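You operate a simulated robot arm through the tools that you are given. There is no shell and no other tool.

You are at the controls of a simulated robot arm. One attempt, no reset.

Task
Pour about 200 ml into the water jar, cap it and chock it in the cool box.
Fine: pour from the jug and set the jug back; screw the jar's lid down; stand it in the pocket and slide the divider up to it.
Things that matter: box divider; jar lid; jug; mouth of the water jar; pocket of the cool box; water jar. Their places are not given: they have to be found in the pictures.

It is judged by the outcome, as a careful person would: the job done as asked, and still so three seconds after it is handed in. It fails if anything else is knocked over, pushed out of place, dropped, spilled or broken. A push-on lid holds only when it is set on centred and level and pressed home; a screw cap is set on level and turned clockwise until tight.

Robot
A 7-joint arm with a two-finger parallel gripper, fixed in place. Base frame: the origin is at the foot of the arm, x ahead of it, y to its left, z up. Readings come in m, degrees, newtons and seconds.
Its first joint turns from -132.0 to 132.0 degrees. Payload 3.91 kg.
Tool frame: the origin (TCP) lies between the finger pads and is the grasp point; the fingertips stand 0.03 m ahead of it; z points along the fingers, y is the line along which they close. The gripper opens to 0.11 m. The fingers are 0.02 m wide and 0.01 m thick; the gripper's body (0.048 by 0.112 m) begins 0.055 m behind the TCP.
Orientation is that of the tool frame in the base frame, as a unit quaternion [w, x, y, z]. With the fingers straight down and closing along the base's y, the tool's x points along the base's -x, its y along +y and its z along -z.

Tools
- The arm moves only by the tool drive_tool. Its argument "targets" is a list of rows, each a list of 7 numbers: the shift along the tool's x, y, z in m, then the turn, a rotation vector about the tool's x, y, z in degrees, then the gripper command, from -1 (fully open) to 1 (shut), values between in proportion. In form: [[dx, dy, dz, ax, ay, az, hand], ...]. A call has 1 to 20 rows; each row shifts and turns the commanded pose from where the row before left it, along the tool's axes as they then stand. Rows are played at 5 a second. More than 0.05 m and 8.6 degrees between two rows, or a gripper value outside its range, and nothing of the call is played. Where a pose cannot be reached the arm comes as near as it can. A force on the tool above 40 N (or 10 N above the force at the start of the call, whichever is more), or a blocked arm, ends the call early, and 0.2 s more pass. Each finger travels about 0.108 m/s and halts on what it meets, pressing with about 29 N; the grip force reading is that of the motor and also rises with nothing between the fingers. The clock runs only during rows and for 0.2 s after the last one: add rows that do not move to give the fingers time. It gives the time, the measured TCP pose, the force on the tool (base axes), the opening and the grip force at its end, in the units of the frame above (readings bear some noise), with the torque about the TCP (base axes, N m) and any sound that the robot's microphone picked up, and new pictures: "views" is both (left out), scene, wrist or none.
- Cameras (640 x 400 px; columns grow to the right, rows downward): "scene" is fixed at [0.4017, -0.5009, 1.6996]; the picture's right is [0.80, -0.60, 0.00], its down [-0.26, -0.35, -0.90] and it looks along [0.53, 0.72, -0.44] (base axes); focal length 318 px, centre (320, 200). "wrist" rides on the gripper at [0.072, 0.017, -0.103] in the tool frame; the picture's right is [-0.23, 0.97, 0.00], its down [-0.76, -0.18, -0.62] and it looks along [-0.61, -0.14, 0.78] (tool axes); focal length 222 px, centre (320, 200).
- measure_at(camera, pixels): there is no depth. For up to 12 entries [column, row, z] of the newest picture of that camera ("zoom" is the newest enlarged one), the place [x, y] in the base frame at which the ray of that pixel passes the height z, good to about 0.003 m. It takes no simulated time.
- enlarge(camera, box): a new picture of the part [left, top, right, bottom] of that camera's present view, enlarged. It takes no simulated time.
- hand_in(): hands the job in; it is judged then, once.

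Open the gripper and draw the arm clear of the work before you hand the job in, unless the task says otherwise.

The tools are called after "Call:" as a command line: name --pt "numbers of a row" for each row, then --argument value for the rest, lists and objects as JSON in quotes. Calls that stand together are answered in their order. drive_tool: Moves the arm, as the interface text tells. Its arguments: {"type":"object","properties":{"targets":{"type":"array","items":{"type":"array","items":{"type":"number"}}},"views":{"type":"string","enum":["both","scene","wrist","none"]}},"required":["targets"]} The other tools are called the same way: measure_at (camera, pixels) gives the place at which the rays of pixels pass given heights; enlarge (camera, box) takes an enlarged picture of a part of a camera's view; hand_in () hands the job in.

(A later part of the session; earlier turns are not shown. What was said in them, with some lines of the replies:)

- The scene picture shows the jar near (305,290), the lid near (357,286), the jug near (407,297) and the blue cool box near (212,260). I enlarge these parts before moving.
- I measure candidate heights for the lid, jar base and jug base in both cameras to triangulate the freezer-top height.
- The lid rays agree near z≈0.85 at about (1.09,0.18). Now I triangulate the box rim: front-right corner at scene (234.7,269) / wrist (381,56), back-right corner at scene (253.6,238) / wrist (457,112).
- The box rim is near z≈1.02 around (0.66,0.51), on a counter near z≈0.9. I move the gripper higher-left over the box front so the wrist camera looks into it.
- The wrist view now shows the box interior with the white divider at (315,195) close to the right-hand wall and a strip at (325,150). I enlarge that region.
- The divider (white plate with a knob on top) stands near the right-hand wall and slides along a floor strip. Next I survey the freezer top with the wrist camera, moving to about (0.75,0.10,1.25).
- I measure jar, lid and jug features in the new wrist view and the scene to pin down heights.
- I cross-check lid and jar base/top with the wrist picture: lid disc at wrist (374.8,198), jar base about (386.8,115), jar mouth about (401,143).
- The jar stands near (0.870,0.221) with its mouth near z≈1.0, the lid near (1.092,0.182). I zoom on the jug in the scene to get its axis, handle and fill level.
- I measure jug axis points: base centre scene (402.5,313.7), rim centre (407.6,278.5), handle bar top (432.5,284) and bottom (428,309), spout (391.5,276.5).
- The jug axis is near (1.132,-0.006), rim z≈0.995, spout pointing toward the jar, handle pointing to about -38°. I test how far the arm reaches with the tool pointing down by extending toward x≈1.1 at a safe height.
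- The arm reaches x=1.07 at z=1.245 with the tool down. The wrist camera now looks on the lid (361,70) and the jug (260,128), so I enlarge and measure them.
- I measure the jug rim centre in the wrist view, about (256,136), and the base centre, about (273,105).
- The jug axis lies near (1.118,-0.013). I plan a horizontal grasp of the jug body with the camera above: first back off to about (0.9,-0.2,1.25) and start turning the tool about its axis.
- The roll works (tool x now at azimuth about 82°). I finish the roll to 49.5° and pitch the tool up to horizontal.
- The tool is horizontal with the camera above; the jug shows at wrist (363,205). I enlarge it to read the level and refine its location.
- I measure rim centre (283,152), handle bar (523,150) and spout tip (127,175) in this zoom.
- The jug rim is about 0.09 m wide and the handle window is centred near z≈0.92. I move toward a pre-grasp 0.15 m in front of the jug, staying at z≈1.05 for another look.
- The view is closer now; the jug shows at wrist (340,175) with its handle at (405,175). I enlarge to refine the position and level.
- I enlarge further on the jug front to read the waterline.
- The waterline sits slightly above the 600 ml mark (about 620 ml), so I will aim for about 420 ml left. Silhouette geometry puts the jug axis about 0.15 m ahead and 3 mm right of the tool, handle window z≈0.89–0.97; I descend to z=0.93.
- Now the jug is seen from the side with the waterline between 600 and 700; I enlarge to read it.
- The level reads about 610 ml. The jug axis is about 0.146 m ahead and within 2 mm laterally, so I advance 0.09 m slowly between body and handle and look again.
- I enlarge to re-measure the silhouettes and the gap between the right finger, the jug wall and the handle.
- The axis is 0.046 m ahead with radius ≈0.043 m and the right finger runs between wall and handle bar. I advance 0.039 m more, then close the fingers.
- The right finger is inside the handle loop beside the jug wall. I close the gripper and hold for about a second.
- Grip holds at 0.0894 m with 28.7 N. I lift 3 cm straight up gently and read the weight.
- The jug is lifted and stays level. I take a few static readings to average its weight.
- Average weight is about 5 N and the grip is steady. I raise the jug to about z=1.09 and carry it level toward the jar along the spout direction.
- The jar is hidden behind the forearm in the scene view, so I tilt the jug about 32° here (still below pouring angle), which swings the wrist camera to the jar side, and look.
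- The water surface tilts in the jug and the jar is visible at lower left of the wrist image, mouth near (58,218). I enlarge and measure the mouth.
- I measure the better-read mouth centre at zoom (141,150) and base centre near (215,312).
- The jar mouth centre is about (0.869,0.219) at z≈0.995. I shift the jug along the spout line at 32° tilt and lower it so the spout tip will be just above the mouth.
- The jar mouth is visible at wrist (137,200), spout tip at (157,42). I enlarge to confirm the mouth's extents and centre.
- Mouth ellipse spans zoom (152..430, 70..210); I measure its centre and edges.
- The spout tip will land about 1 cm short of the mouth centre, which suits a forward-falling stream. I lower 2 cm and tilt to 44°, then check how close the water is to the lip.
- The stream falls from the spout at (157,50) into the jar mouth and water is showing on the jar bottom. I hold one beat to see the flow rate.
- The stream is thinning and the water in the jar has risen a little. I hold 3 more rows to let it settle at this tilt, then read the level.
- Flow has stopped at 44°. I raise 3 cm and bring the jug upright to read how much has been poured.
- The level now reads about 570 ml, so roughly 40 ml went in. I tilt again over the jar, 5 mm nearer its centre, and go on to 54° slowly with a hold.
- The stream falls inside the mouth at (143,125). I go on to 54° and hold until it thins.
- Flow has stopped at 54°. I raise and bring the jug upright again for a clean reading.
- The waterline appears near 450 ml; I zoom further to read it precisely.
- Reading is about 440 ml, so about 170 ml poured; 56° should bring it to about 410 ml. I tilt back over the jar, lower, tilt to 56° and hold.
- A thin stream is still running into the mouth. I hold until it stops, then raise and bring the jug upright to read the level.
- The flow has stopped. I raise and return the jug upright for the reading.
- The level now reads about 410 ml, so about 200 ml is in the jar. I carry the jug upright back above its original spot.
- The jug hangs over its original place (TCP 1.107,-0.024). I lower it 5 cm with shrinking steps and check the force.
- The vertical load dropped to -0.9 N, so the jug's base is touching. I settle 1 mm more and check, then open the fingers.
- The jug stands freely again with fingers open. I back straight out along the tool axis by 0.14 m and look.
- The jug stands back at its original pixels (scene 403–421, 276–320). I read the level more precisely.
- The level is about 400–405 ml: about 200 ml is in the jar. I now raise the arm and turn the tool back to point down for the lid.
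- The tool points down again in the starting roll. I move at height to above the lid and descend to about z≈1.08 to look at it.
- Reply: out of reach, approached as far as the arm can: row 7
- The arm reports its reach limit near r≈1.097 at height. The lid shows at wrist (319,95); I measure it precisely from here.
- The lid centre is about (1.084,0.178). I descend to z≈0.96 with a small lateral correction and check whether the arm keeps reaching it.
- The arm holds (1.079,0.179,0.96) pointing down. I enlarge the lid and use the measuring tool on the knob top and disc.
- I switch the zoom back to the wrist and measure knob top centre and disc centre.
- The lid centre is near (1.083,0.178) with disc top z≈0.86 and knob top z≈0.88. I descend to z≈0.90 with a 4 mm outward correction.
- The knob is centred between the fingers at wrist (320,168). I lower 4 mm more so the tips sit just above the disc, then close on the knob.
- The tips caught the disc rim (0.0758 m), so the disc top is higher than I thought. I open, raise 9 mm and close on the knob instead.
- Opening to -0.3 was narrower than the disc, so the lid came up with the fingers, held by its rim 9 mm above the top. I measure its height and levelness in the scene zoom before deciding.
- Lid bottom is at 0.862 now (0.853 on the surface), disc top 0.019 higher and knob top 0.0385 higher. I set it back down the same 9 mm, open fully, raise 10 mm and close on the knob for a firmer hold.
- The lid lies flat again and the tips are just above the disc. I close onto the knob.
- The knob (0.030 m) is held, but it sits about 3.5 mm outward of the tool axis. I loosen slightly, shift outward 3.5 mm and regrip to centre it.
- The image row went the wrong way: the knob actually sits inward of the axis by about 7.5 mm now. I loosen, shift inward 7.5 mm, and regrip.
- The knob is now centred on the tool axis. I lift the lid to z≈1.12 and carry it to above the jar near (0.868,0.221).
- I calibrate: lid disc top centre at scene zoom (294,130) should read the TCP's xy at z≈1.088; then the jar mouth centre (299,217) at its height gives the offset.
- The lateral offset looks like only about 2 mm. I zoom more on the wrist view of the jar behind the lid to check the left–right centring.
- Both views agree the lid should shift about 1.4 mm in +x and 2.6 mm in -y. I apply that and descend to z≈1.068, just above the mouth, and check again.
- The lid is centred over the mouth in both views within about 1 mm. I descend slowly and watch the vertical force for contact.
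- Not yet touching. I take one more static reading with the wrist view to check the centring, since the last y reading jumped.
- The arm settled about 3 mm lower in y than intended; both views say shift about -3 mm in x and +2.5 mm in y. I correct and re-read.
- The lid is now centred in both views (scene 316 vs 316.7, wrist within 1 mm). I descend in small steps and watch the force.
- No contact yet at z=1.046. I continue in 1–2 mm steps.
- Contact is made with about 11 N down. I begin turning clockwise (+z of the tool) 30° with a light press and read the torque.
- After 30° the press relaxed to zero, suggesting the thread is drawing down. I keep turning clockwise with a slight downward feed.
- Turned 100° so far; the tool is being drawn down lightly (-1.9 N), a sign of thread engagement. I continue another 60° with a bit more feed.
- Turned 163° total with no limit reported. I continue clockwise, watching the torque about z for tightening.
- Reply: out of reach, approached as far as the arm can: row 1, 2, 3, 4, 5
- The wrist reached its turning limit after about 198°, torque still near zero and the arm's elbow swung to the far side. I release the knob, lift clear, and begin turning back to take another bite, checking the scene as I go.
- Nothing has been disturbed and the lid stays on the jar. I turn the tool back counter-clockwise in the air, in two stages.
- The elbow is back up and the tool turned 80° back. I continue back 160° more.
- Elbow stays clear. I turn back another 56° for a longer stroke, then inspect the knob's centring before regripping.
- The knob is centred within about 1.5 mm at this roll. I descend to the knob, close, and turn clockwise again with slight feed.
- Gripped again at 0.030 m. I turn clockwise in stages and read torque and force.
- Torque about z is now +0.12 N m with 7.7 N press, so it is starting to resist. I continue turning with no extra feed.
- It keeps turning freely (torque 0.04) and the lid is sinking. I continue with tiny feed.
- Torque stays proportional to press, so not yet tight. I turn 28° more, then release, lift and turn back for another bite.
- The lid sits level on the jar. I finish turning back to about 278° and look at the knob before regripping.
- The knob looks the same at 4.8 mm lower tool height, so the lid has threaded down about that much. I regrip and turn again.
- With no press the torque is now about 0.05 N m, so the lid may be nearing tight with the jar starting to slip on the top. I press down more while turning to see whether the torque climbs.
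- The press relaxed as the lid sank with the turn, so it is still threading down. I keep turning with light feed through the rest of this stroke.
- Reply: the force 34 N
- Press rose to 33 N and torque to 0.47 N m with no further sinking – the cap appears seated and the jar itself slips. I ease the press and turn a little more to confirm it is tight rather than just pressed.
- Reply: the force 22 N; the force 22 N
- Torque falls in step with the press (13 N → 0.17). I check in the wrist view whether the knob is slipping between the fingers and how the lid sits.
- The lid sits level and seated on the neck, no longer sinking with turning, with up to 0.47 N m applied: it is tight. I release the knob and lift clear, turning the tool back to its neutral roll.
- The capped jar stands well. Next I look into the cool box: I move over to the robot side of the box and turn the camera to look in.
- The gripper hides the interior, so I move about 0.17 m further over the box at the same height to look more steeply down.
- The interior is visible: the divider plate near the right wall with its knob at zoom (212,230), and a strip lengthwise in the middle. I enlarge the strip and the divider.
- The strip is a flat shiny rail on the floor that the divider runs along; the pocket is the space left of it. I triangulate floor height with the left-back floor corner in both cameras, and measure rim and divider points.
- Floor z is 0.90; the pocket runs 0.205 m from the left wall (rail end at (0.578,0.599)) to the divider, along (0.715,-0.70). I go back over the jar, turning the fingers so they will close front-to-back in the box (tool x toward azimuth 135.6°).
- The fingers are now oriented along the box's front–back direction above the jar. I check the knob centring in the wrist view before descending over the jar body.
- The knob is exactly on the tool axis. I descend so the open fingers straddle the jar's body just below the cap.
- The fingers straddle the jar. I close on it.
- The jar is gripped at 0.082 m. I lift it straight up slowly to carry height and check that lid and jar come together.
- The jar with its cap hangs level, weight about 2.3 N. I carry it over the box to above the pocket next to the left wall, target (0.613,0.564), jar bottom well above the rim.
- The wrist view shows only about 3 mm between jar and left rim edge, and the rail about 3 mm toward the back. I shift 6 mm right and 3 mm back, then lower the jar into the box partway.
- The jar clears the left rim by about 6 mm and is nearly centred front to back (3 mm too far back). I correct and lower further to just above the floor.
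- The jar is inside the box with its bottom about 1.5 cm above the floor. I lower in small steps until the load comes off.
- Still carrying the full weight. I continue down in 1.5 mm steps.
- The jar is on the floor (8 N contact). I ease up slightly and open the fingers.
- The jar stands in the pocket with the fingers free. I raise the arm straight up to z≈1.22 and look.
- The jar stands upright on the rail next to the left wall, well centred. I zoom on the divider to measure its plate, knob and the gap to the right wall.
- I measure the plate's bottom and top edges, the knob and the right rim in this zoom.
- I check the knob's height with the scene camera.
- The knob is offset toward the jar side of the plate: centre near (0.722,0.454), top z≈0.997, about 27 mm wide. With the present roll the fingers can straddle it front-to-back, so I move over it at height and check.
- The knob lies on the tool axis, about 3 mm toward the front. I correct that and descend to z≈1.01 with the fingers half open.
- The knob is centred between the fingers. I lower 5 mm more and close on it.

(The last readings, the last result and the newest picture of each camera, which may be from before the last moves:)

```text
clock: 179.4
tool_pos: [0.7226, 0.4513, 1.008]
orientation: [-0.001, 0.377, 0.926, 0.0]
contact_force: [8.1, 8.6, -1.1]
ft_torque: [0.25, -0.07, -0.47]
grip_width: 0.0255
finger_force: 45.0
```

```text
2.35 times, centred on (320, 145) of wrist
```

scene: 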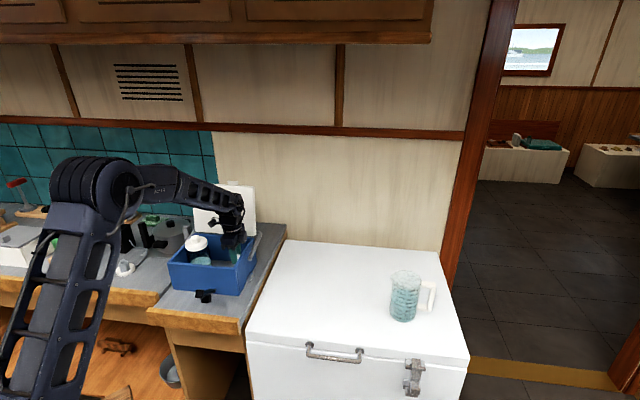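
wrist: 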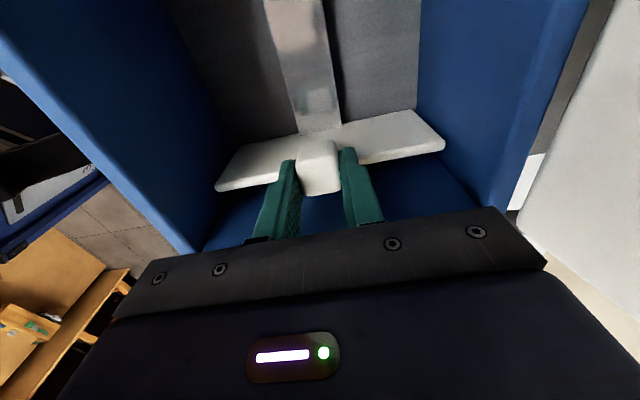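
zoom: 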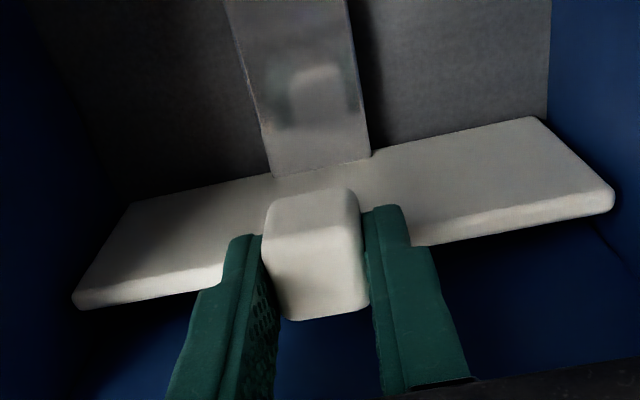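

The knob is held (25.5 mm) with about 12 N sideways toward the back because the rail fixes it. I relieve that by shifting 1.5 mm back.

Call:
drive_tool --pt "0 0.0012 0 0 0 0 1" --pt "0 0 0 0 0 0 1" --views "none"

Call:
drive_tool --pt "0.005 0 0 0 0 0 1" --pt "0.005 0 0 0 0 0 1" --pt "0 0 0 0 0 0 1" --views "wrist"

```text
clock: 180.0
tool_pos: [0.7227, 0.4504, 1.0096]
orientation: [-0.001, 0.377, 0.926, -0.001]
contact_force: [-11.2, -9.6, -13.4]
ft_torque: [-0.14, -0.03, -0.45]
grip_width: 0.0251
finger_force: 45.4
```

```text
clock: 180.8
tool_pos: [0.7149, 0.4582, 1.0088]
orientation: [-0.001, 0.377, 0.926, -0.002]
contact_force: [-17.4, -16.7, -31.8]
ft_torque: [-0.09, 0.15, -0.4]
grip_width: 0.0254
finger_force: 44.7
```

wrist: 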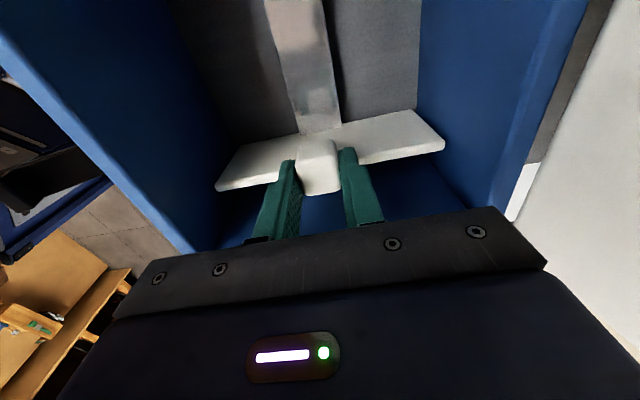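

The divider slides (moved about 1 cm) but the stiff rail gives side and vertical load: -24 N sideways, -32 N vertical. I relieve both by small offsets.

Call:
drive_tool --pt "0 -0.0009 0.0012 0 0 0 1" --pt "0 0 0 0 0 0 1" --views "none"

```text
clock: 181.4
tool_pos: [0.7158, 0.4585, 1.0089]
orientation: [-0.001, 0.377, 0.926, -0.001]
contact_force: [-10.8, -11.0, -29.7]
ft_torque: [0.15, 0.4, -0.45]
grip_width: 0.0253
finger_force: 45.0
```

I release the knob to clear the built-up stress and look at where it sits relative to the fingers.

Call:
drive_tool --pt "0 0 0 0 0 0 0.3" --pt "0 0 0 0 0 0 0.3" --pt "0 0 0 0 0 0 0.3" --views "both"

Call:
enlarge --camera "wrist" --box '[240, 100, 400, 220]'

```text
clock: 182.2
tool_pos: [0.716, 0.4578, 1.0089]
orientation: [0.0, 0.378, 0.926, 0.0]
contact_force: [0.7, -0.2, -0.3]
ft_torque: [0.0, 0.0, 0.01]
grip_width: 0.0384
finger_force: 0.0
```

scene: 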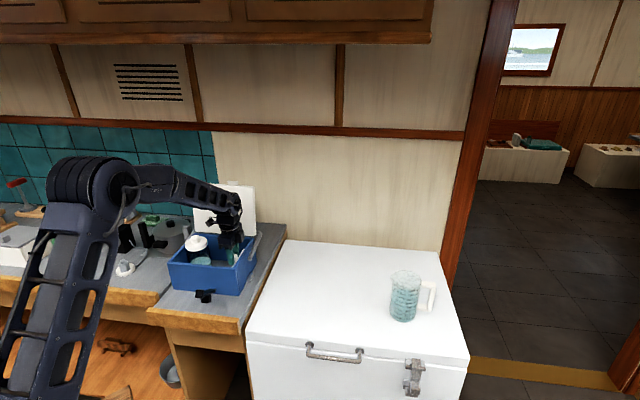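
wrist: 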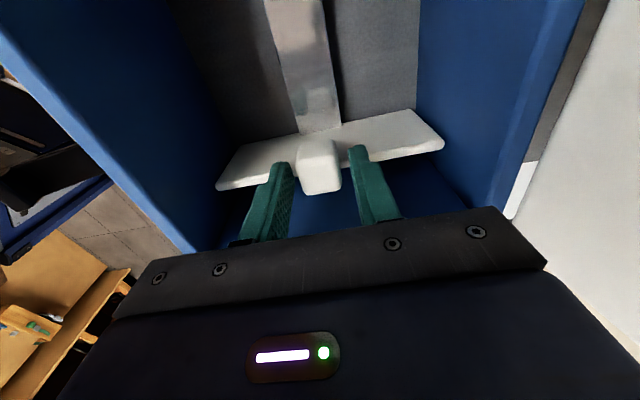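

```text
3.33 times, centred on (320, 160) of wrist
```

zoom: 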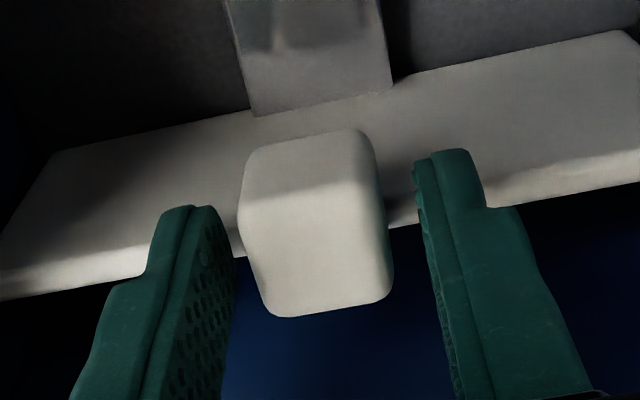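

The knob is centred within half a millimetre. I correct by 0.5 mm, regrip and slide another 2 cm in small steps, then release to clear stress.

Call:
drive_tool --pt "0 -0.0005 0 0 0 0 0.3" --pt "0 0 0 0 0 0 0.6" --pt "0 0 0 0 0 0 1" --pt "0 0 0 0 0 0 1" --pt "0.004 0 0 0 0 0 1" --pt "0.004 0 0 0 0 0 1" --pt "0.004 0 0 0 0 0 1" --pt "0.004 0 0 0 0 0 1" --pt "0 0 0 0 0 0 1" --views "none"

Call:
drive_tool --pt "0 0 0 0 0 0 0.3" --pt "0 0 0 0 0 0 0.3" --pt "0 0 0 0 0 0 0.3" --views "wrist"

Call:
enlarge --camera "wrist" --box '[240, 100, 400, 220]'

```text
clock: 184.2
tool_pos: [0.7044, 0.4681, 1.0091]
orientation: [0.001, 0.377, 0.926, -0.001]
contact_force: [2.0, 2.8, 6.8]
ft_torque: [-0.25, -0.33, -0.47]
grip_width: 0.0252
finger_force: 44.9
```

```text
clock: 185.0
tool_pos: [0.7058, 0.4687, 1.009]
orientation: [0.0, 0.377, 0.926, 0.0]
contact_force: [0.1, 0.3, 0.5]
ft_torque: [-0.04, -0.03, -0.02]
grip_width: 0.0385
finger_force: 0.0
```

wrist: 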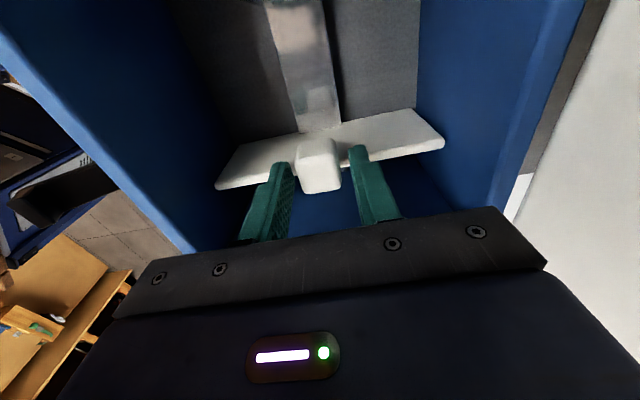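

```text
3.33 times, centred on (320, 160) of wrist
```

zoom: 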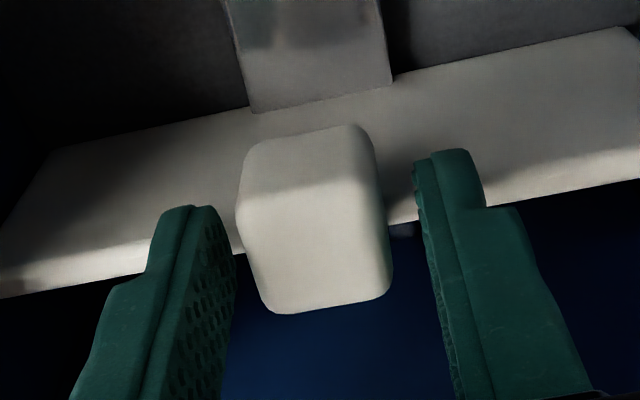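

Forces were small this time and the divider moved about 1.5 cm. I regrip and slide 3 cm more.

Call:
drive_tool --pt "0 0 0 0 0 0 0.6" --pt "0 0 0 0 0 0 1" --pt "0 0 0 0 0 0 1" --pt "0.005 0 0 0 0 0 1" --pt "0.005 0 0 0 0 0 1" --pt "0.005 0 0 0 0 0 1" --pt "0.005 0 0 0 0 0 1" --pt "0.005 0 0 0 0 0 1" --pt "0 0 0 0 0 0 1" --views "none"

Call:
drive_tool --pt "0 0 0 0 0 0 0.3" --pt "0 0 0 0 0 0 0.3" --pt "0 0 0 0 0 0 0.3" --views "both"

Call:
enlarge --camera "scene" --box '[160, 210, 260, 300]'

Call:
enlarge --camera "wrist" --box '[240, 100, 400, 220]'

```text
clock: 187.0
tool_pos: [0.6877, 0.4869, 1.0094]
orientation: [0.0, 0.377, 0.926, -0.001]
contact_force: [10.5, 10.1, -16.5]
ft_torque: [0.05, -0.49, -0.44]
grip_width: 0.0253
finger_force: 45.2
```

```text
clock: 187.8
tool_pos: [0.6879, 0.4858, 1.01]
orientation: [-0.001, 0.377, 0.926, 0.0]
contact_force: [0.9, 0.6, 0.2]
ft_torque: [0.02, -0.01, 0.01]
grip_width: 0.0386
finger_force: 0.1
```

scene: 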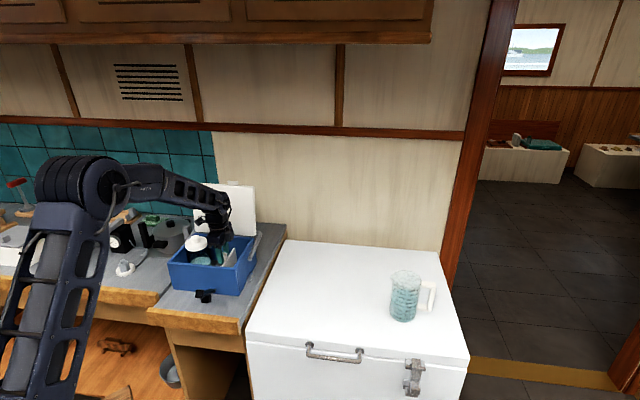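
wrist: 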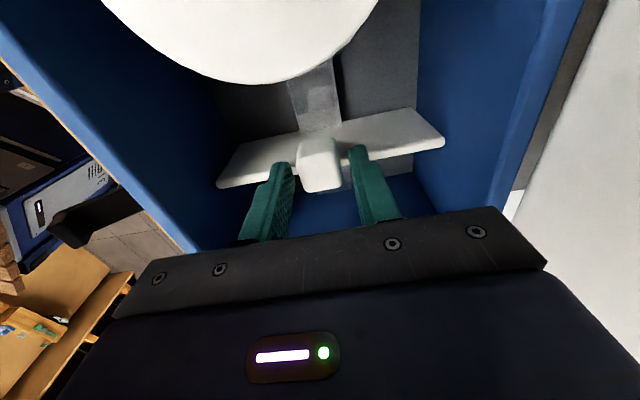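

```text
4.44 times, centred on (210, 255) of scene
```

zoom: 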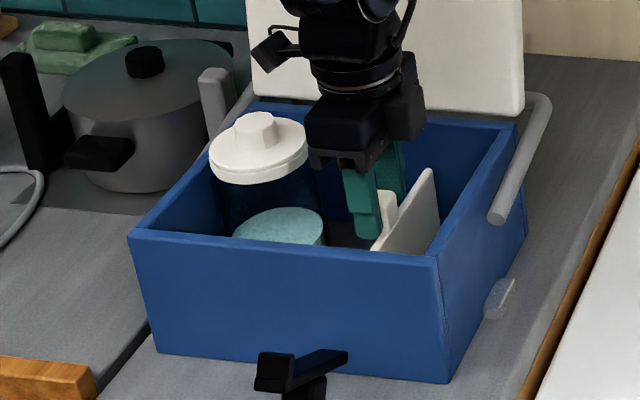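

```text
3.33 times, centred on (320, 160) of wrist
```

zoom: 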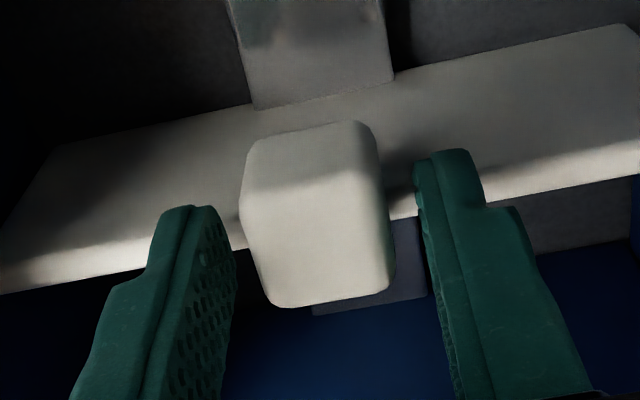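

The divider is now about 4.5 cm from contact (knob centre U≈0.148). I regrip with a tiny correction and slide 2.5 cm more.

Call:
drive_tool --pt "0.001 0.0003 0.001 0 0 0 0.6" --pt "0 0 0 0 0 0 1" --pt "0 0 0 0 0 0 1" --pt "0.005 0 0 0 0 0 1" --pt "0.005 0 0 0 0 0 1" --pt "0.005 0 0 0 0 0 1" --pt "0.005 0 0 0 0 0 1" --pt "0.005 0 0 0 0 0 1" --pt "0 0 0 0 0 0 1" --views "none"

Call:
drive_tool --pt "0 0 0 0 0 0 0.3" --pt "0 0 0 0 0 0 0.3" --pt "0 0 0 0 0 0 0.3" --views "both"

Call:
enlarge --camera "scene" --box '[160, 210, 260, 300]'

Call:
enlarge --camera "wrist" --box '[220, 20, 420, 220]'

```text
clock: 189.8
tool_pos: [0.6707, 0.5044, 1.0113]
orientation: [0.0, 0.377, 0.926, -0.001]
contact_force: [2.2, 3.4, 28.7]
ft_torque: [-0.1, -0.14, -0.43]
grip_width: 0.0253
finger_force: 44.7
```

```text
clock: 190.6
tool_pos: [0.6707, 0.5042, 1.0083]
orientation: [-0.001, 0.378, 0.926, -0.001]
contact_force: [0.2, -0.7, 0.5]
ft_torque: [-0.02, -0.01, 0.01]
grip_width: 0.0384
finger_force: 0.0
```

scene: 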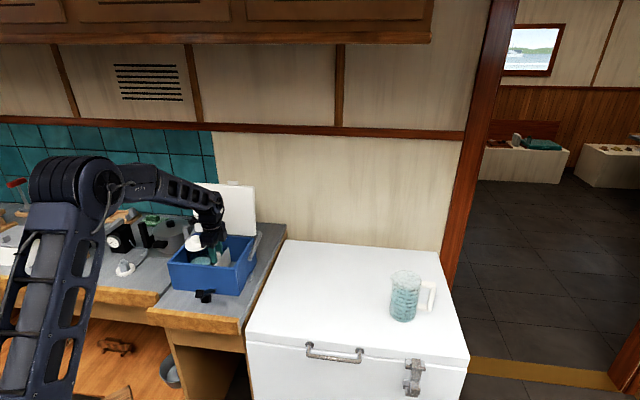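
wrist: 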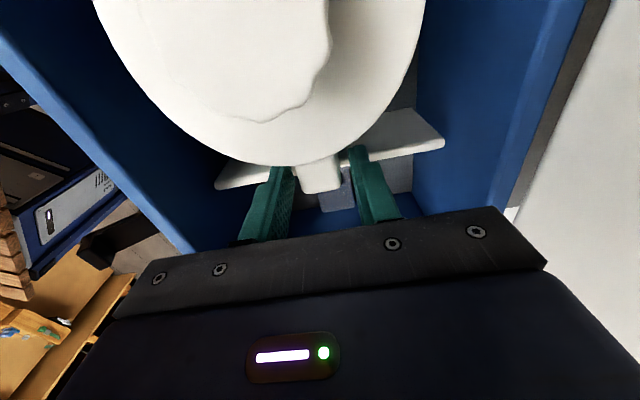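

```text
4.44 times, centred on (210, 255) of scene
```

zoom: 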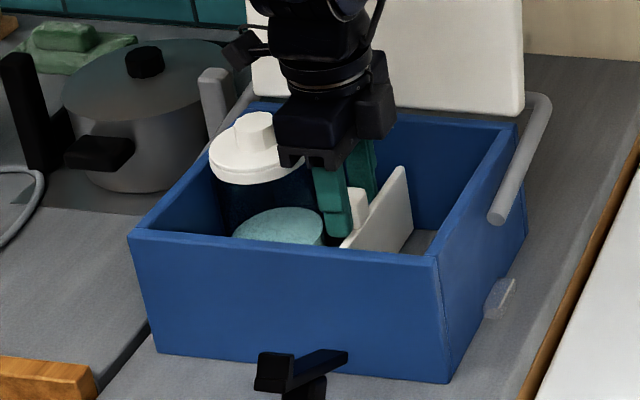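

```text
2.00 times, centred on (320, 120) of wrist
```

zoom: 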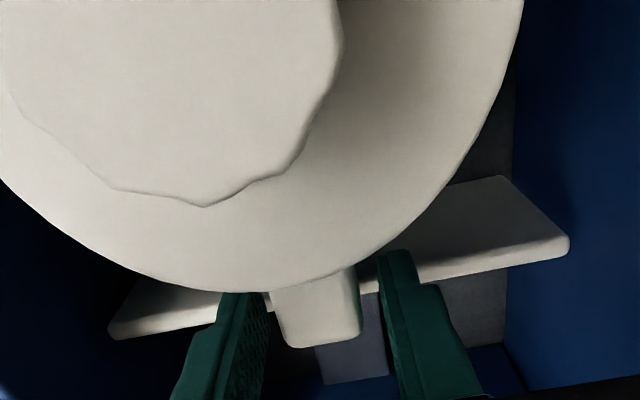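

About 2 cm remain to contact. I regrip, undo the 1 mm of down offset, and slide in 3–4 mm steps watching for contact with the jar.

Call:
drive_tool --pt "0 0 -0.001 0 0 0 0.6" --pt "0 0 0 0 0 0 1" --pt "0 0 0 0 0 0 1" --pt "0.004 0 0 0 0 0 1" --pt "0.004 0 0 0 0 0 1" --pt "0.004 0 0 0 0 0 1" --pt "0 0 0 0 0 0 1" --views "none"

Call:
drive_tool --pt "0 0 0 0 0 0 0.3" --pt "0 0 0 0 0 0 0.3" --pt "0 0 0 0 0 0 0.3" --views "both"

Call:
enlarge --camera "scene" --box '[160, 210, 260, 300]'

Call:
enlarge --camera "wrist" --box '[220, 20, 420, 220]'

```text
clock: 192.2
tool_pos: [0.6604, 0.5133, 1.0084]
orientation: [0.0, 0.377, 0.926, -0.001]
contact_force: [-3.4, -2.8, -15.7]
ft_torque: [-0.15, -0.2, -0.5]
grip_width: 0.0251
finger_force: 45.4
```

```text
clock: 193.0
tool_pos: [0.6615, 0.514, 1.0106]
orientation: [0.0, 0.378, 0.926, 0.001]
contact_force: [-0.5, -0.7, 1.2]
ft_torque: [0.03, -0.05, 0.01]
grip_width: 0.0385
finger_force: 0.1
```

scene: 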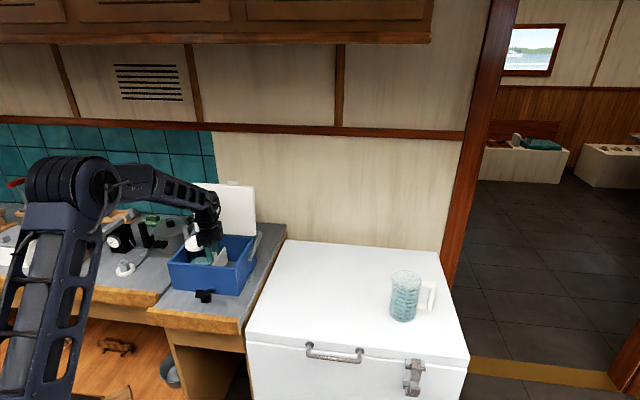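
wrist: 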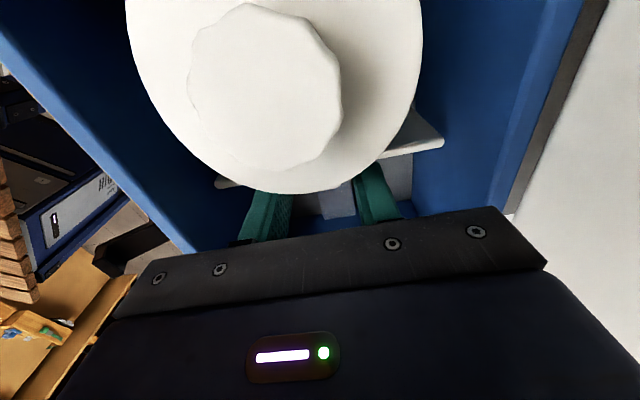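

```text
4.44 times, centred on (210, 255) of scene
```

zoom: 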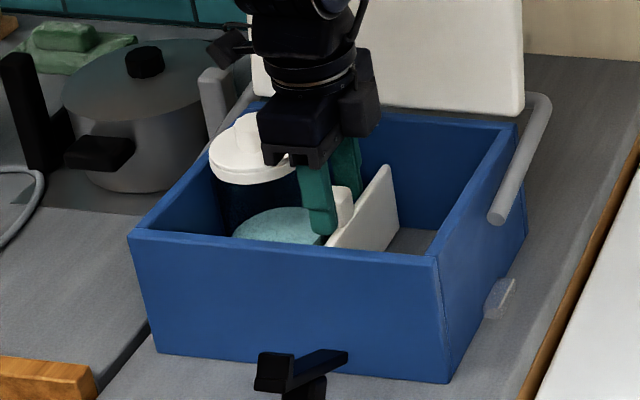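

```text
2.00 times, centred on (320, 120) of wrist
```

zoom: 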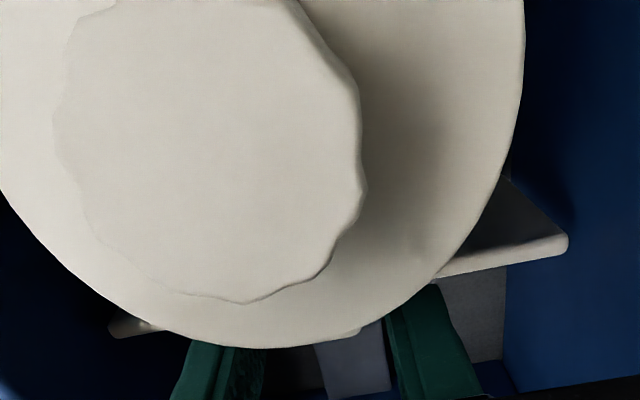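

About 7 mm remain. I regrip and step 3 mm at a time, reading the force along the slide direction.

Call:
drive_tool --pt "0 0 0 0 0 0 0.6" --pt "0 0 0 0 0 0 1" --pt "0 0 0 0 0 0 1" --pt "0.003 0 0 0 0 0 1" --pt "0.003 0 0 0 0 0 1" --pt "0 0 0 0 0 0 1" --views "none"

Call:
drive_tool --pt "0.002 0 0 0 0 0 1" --pt "0.002 0 0 0 0 0 1" --pt "0 0 0 0 0 0 1" --views "both"

Call:
enlarge --camera "scene" --box '[160, 210, 260, 300]'

```text
clock: 194.4
tool_pos: [0.6565, 0.5184, 1.0105]
orientation: [0.0, 0.377, 0.926, 0.001]
contact_force: [-2.5, -2.6, 1.6]
ft_torque: [-0.24, -0.16, -0.42]
grip_width: 0.0254
finger_force: 44.5
```

```text
clock: 195.2
tool_pos: [0.6531, 0.5222, 1.0089]
orientation: [0.0, 0.377, 0.926, 0.001]
contact_force: [9.3, 8.2, -2.7]
ft_torque: [0.03, -0.36, -0.43]
grip_width: 0.0253
finger_force: 45.5
```

scene: 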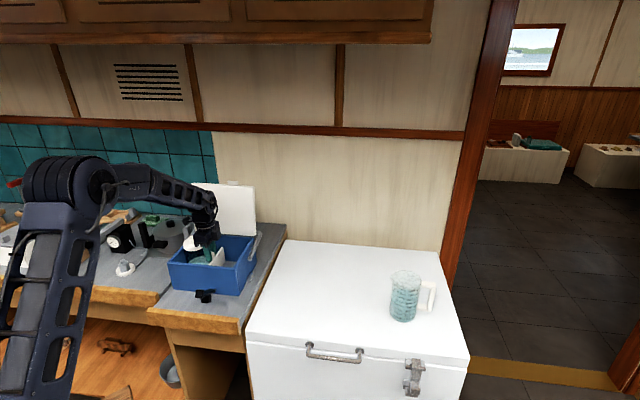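
wrist: 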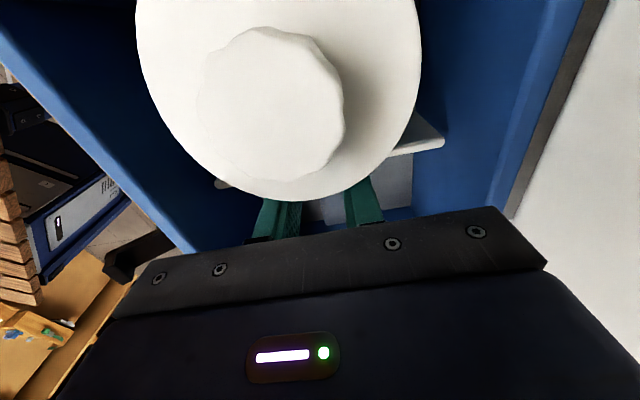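

```text
4.44 times, centred on (210, 255) of scene
```

zoom: 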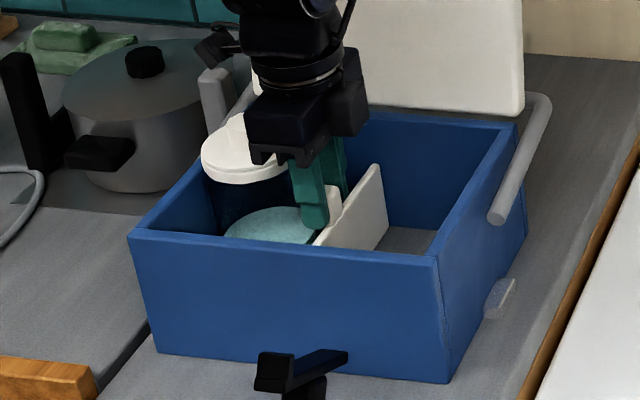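

The knob now touches the jar and has moved it about 5 mm left (lid shifted in the scene zoom). I continue in 2 mm steps until it firms up against the left wall.

Call:
drive_tool --pt "0.002 0 0 0 0 0 1" --pt "0 0 0 0 0 0 1" --views "none"

Call:
drive_tool --pt "0.002 0 0 0 0 0 1" --pt "0 0 0 0 0 0 1" --views "none"

Call:
drive_tool --pt "0.001 0 0 0 0 0 1" --pt "0 0 0 0 0 0 1" --views "scene"

Call:
enlarge --camera "scene" --box '[160, 210, 260, 300]'

```text
clock: 195.8
tool_pos: [0.652, 0.5225, 1.0102]
orientation: [-0.001, 0.378, 0.926, 0.0]
contact_force: [15.3, 9.2, -5.7]
ft_torque: [0.46, -0.13, -0.39]
grip_width: 0.0252
finger_force: 45.5
```

```text
clock: 196.4
tool_pos: [0.6517, 0.5215, 1.009]
orientation: [0.001, 0.378, 0.926, -0.001]
contact_force: [25.8, 2.5, -7.9]
ft_torque: [0.14, -0.47, -0.48]
grip_width: 0.0252
finger_force: 45.1
```

```text
clock: 197.0
tool_pos: [0.6527, 0.5219, 1.0104]
orientation: [0.001, 0.379, 0.925, 0.001]
contact_force: [8.4, 2.0, -5.5]
ft_torque: [0.12, -0.11, -0.34]
grip_width: 0.0254
finger_force: 44.6
stopped in row 2: the force on the tool passed its limit at 41 N (the readings are from after the stop); the commanded pose is now the measured one
```

scene: 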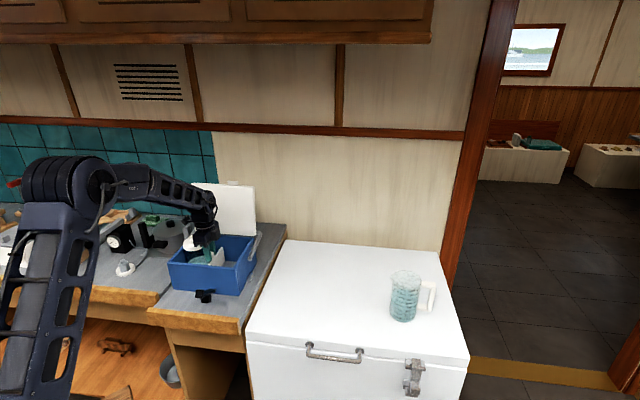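

```text
4.44 times, centred on (210, 255) of scene
```

zoom: 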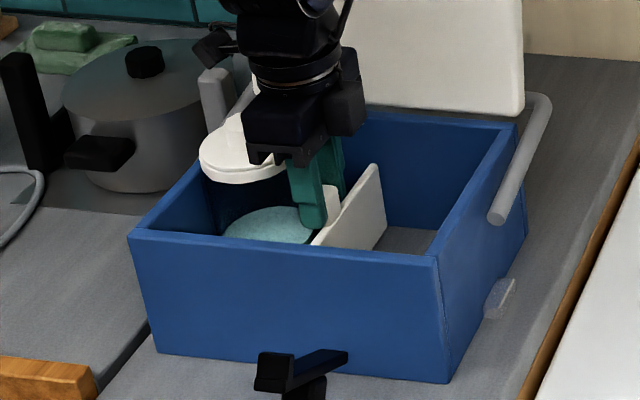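

The force along the slide rose past 16 N: the jar is snug between the left wall and the divider, and the box has not moved. I open the fingers and raise straight up.

Call:
drive_tool --pt "0 0 0 0 0 0 0.4" --pt "0 0 0 0 0 0 0.1" --pt "0 0 0 0 0 0 0.1" --pt "0 0 -0.01 0 0 0 0.1" --pt "0 0 -0.03 0 0 0 0.1" --pt "0 0 -0.045 0 0 0 0.1" --pt "0 0 -0.045 0 0 0 0.1" --pt "0 0 -0.045 0 0 0 0.1" --pt "0 0 -0.03 0 0 0 0.1" --pt "0 0 0 0 0 0 0.1" --views "both"

Call:
enlarge --camera "scene" --box '[160, 210, 260, 300]'

Call:
enlarge --camera "wrist" --box '[180, 20, 460, 240]'

```text
clock: 199.2
tool_pos: [0.6497, 0.523, 1.2173]
orientation: [0.001, 0.378, 0.926, 0.0]
contact_force: [-0.1, -0.2, -0.7]
ft_torque: [-0.02, 0.0, 0.0]
grip_width: 0.0495
finger_force: 0.1
```

scene: 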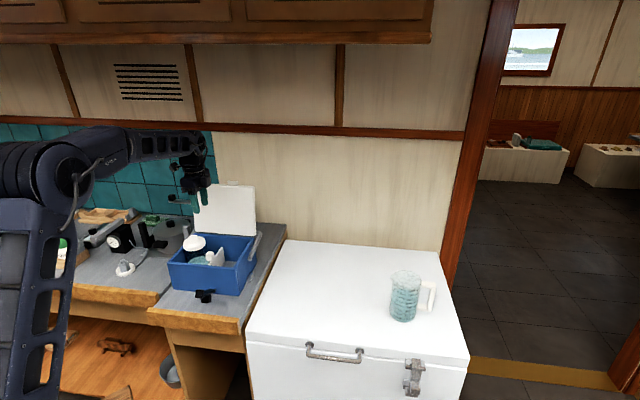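
wrist: 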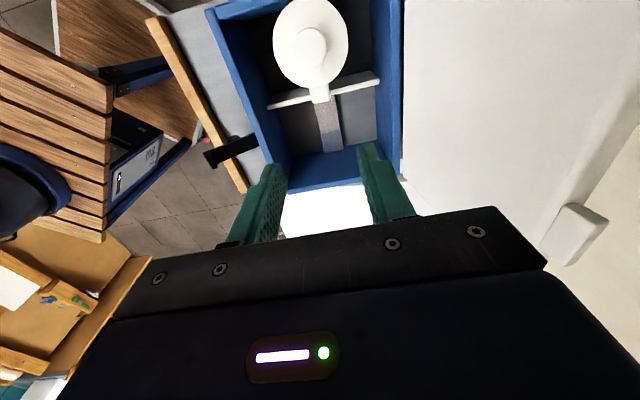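

```text
4.44 times, centred on (210, 255) of scene
```

zoom: 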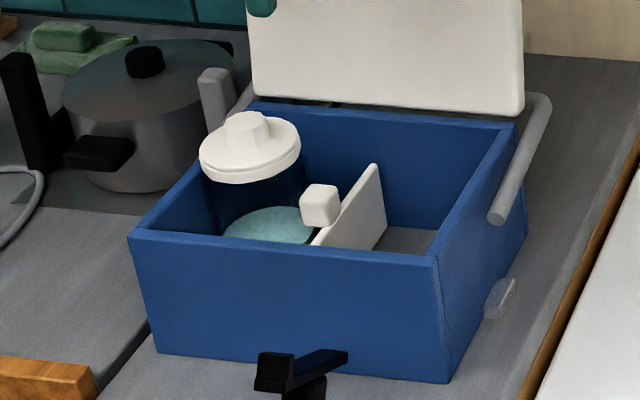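

```text
1.82 times, centred on (320, 130) of wrist
```

zoom: 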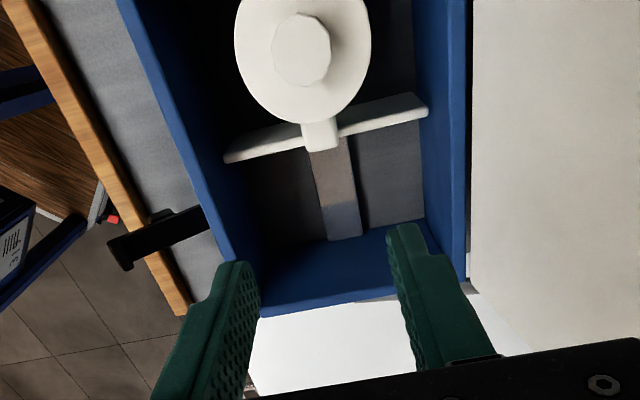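

The divider's knob is up against the jar. I zoom in to check that the jar stands upright and the lid is level.

Call:
enlarge --camera "scene" --box '[178, 225, 232, 275]'

Call:
enlarge --camera "wrist" --box '[240, 0, 400, 130]'

```text
8.00 times, centred on (205, 250) of scene
```

zoom: 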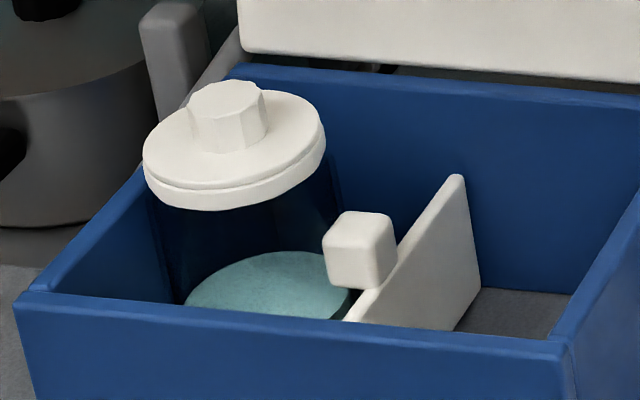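

```text
3.08 times, centred on (320, 65) of wrist
```

zoom: 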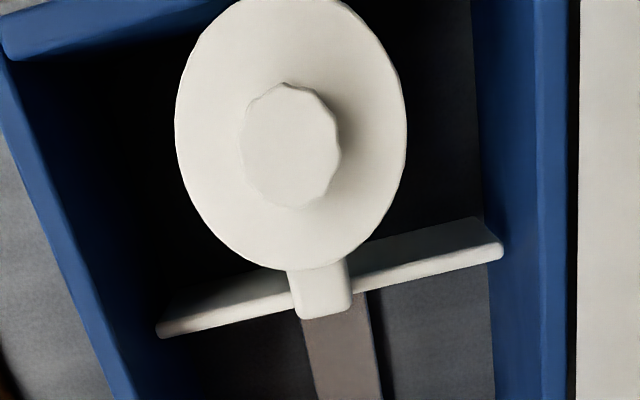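

The jar is upright with its axis as before, snug between left wall and divider, and box, jug and surroundings are in place. I open the gripper and draw the arm up and away from the work.

Call:
drive_tool --pt "0 0 -0.045 0 0 0 -1" --pt "0 0 -0.045 0 0 0 -1" --pt "0 0 -0.045 0 0 0 -1" --pt "0 0 -0.045 0 0 0 -1" --pt "-0.03 -0.038 0 0 0 0 -1" --pt "-0.03 -0.038 0 0 0 0 -1" --pt "-0.03 -0.038 0 0 0 0 -1" --pt "-0.03 -0.038 0 0 0 0 -1" --pt "-0.03 -0.038 0 0 0 0 -1" --pt "-0.03 -0.038 0 0 0 0 -1" --pt "0 0 0 0 0 0 -1" --views "both"

Call:
enlarge --camera "scene" --box '[160, 200, 280, 310]'

Call:
enlarge --camera "scene" --box '[270, 240, 460, 360]'

```text
clock: 201.6
tool_pos: [0.6207, 0.231, 1.3944]
orientation: [0.001, 0.378, 0.926, 0.001]
contact_force: [-0.1, -1.1, -0.6]
ft_torque: [0.01, 0.04, -0.01]
grip_width: 0.1103
finger_force: 0.1
```

scene: 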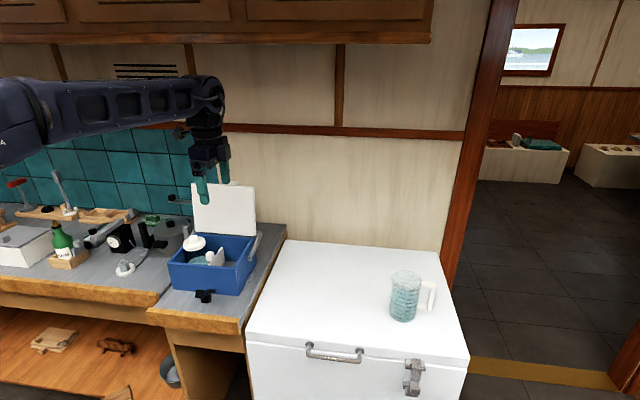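
wrist: 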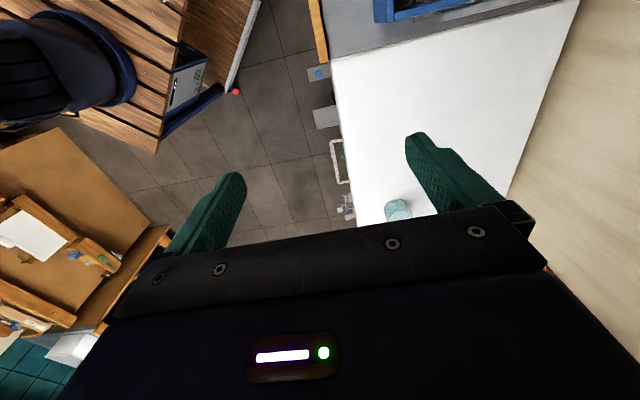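

```text
3.64 times, centred on (220, 255) of scene
```

zoom: 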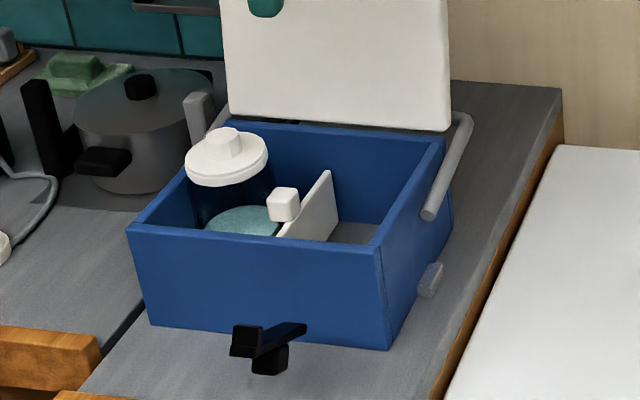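

```text
3.33 times, centred on (365, 300) of scene
```

zoom: 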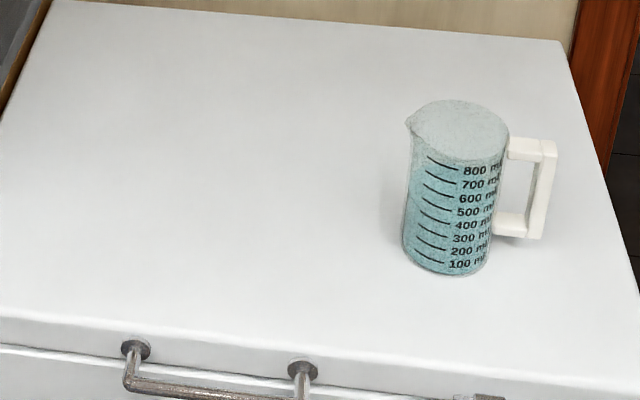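

The capped jar stands chocked in the pocket, the jug is back at its mark with about 400 ml left, nothing is spilled or moved, and the arm is clear with the gripper open. I hand the job in.

Call:
hand_in

```text
The job is handed in.
```

The job is handed in, with the water poured, the jar capped and the jar chocked in the cool box. I haven't seen the judge's result.

- **Pour:** The jug went from about 610 ml to about 400–410 ml by its marks, so roughly 200 ml is in the jar. I saw no spill in the pictures.
- **Jug:** It is back upright at its original spot on the freezer top.
- **Lid:** I screwed it down clockwise in three bites. It stopped sinking, and the torque reached about 0.47 N m as the jar itself began to slip. I took that as tight, though I could not directly see the lid stop against the jar.
- **Cool box:** The jar stands upright against the left wall. The divider is slid up until the push firmed past 16 N and then hit the 41 N limit. The knob on the jar side of the divider touches the jar, so the plate itself sits about 2 cm back from it.
- **Arm:** It is raised clear with the gripper open, and the box and everything around it look unmoved.
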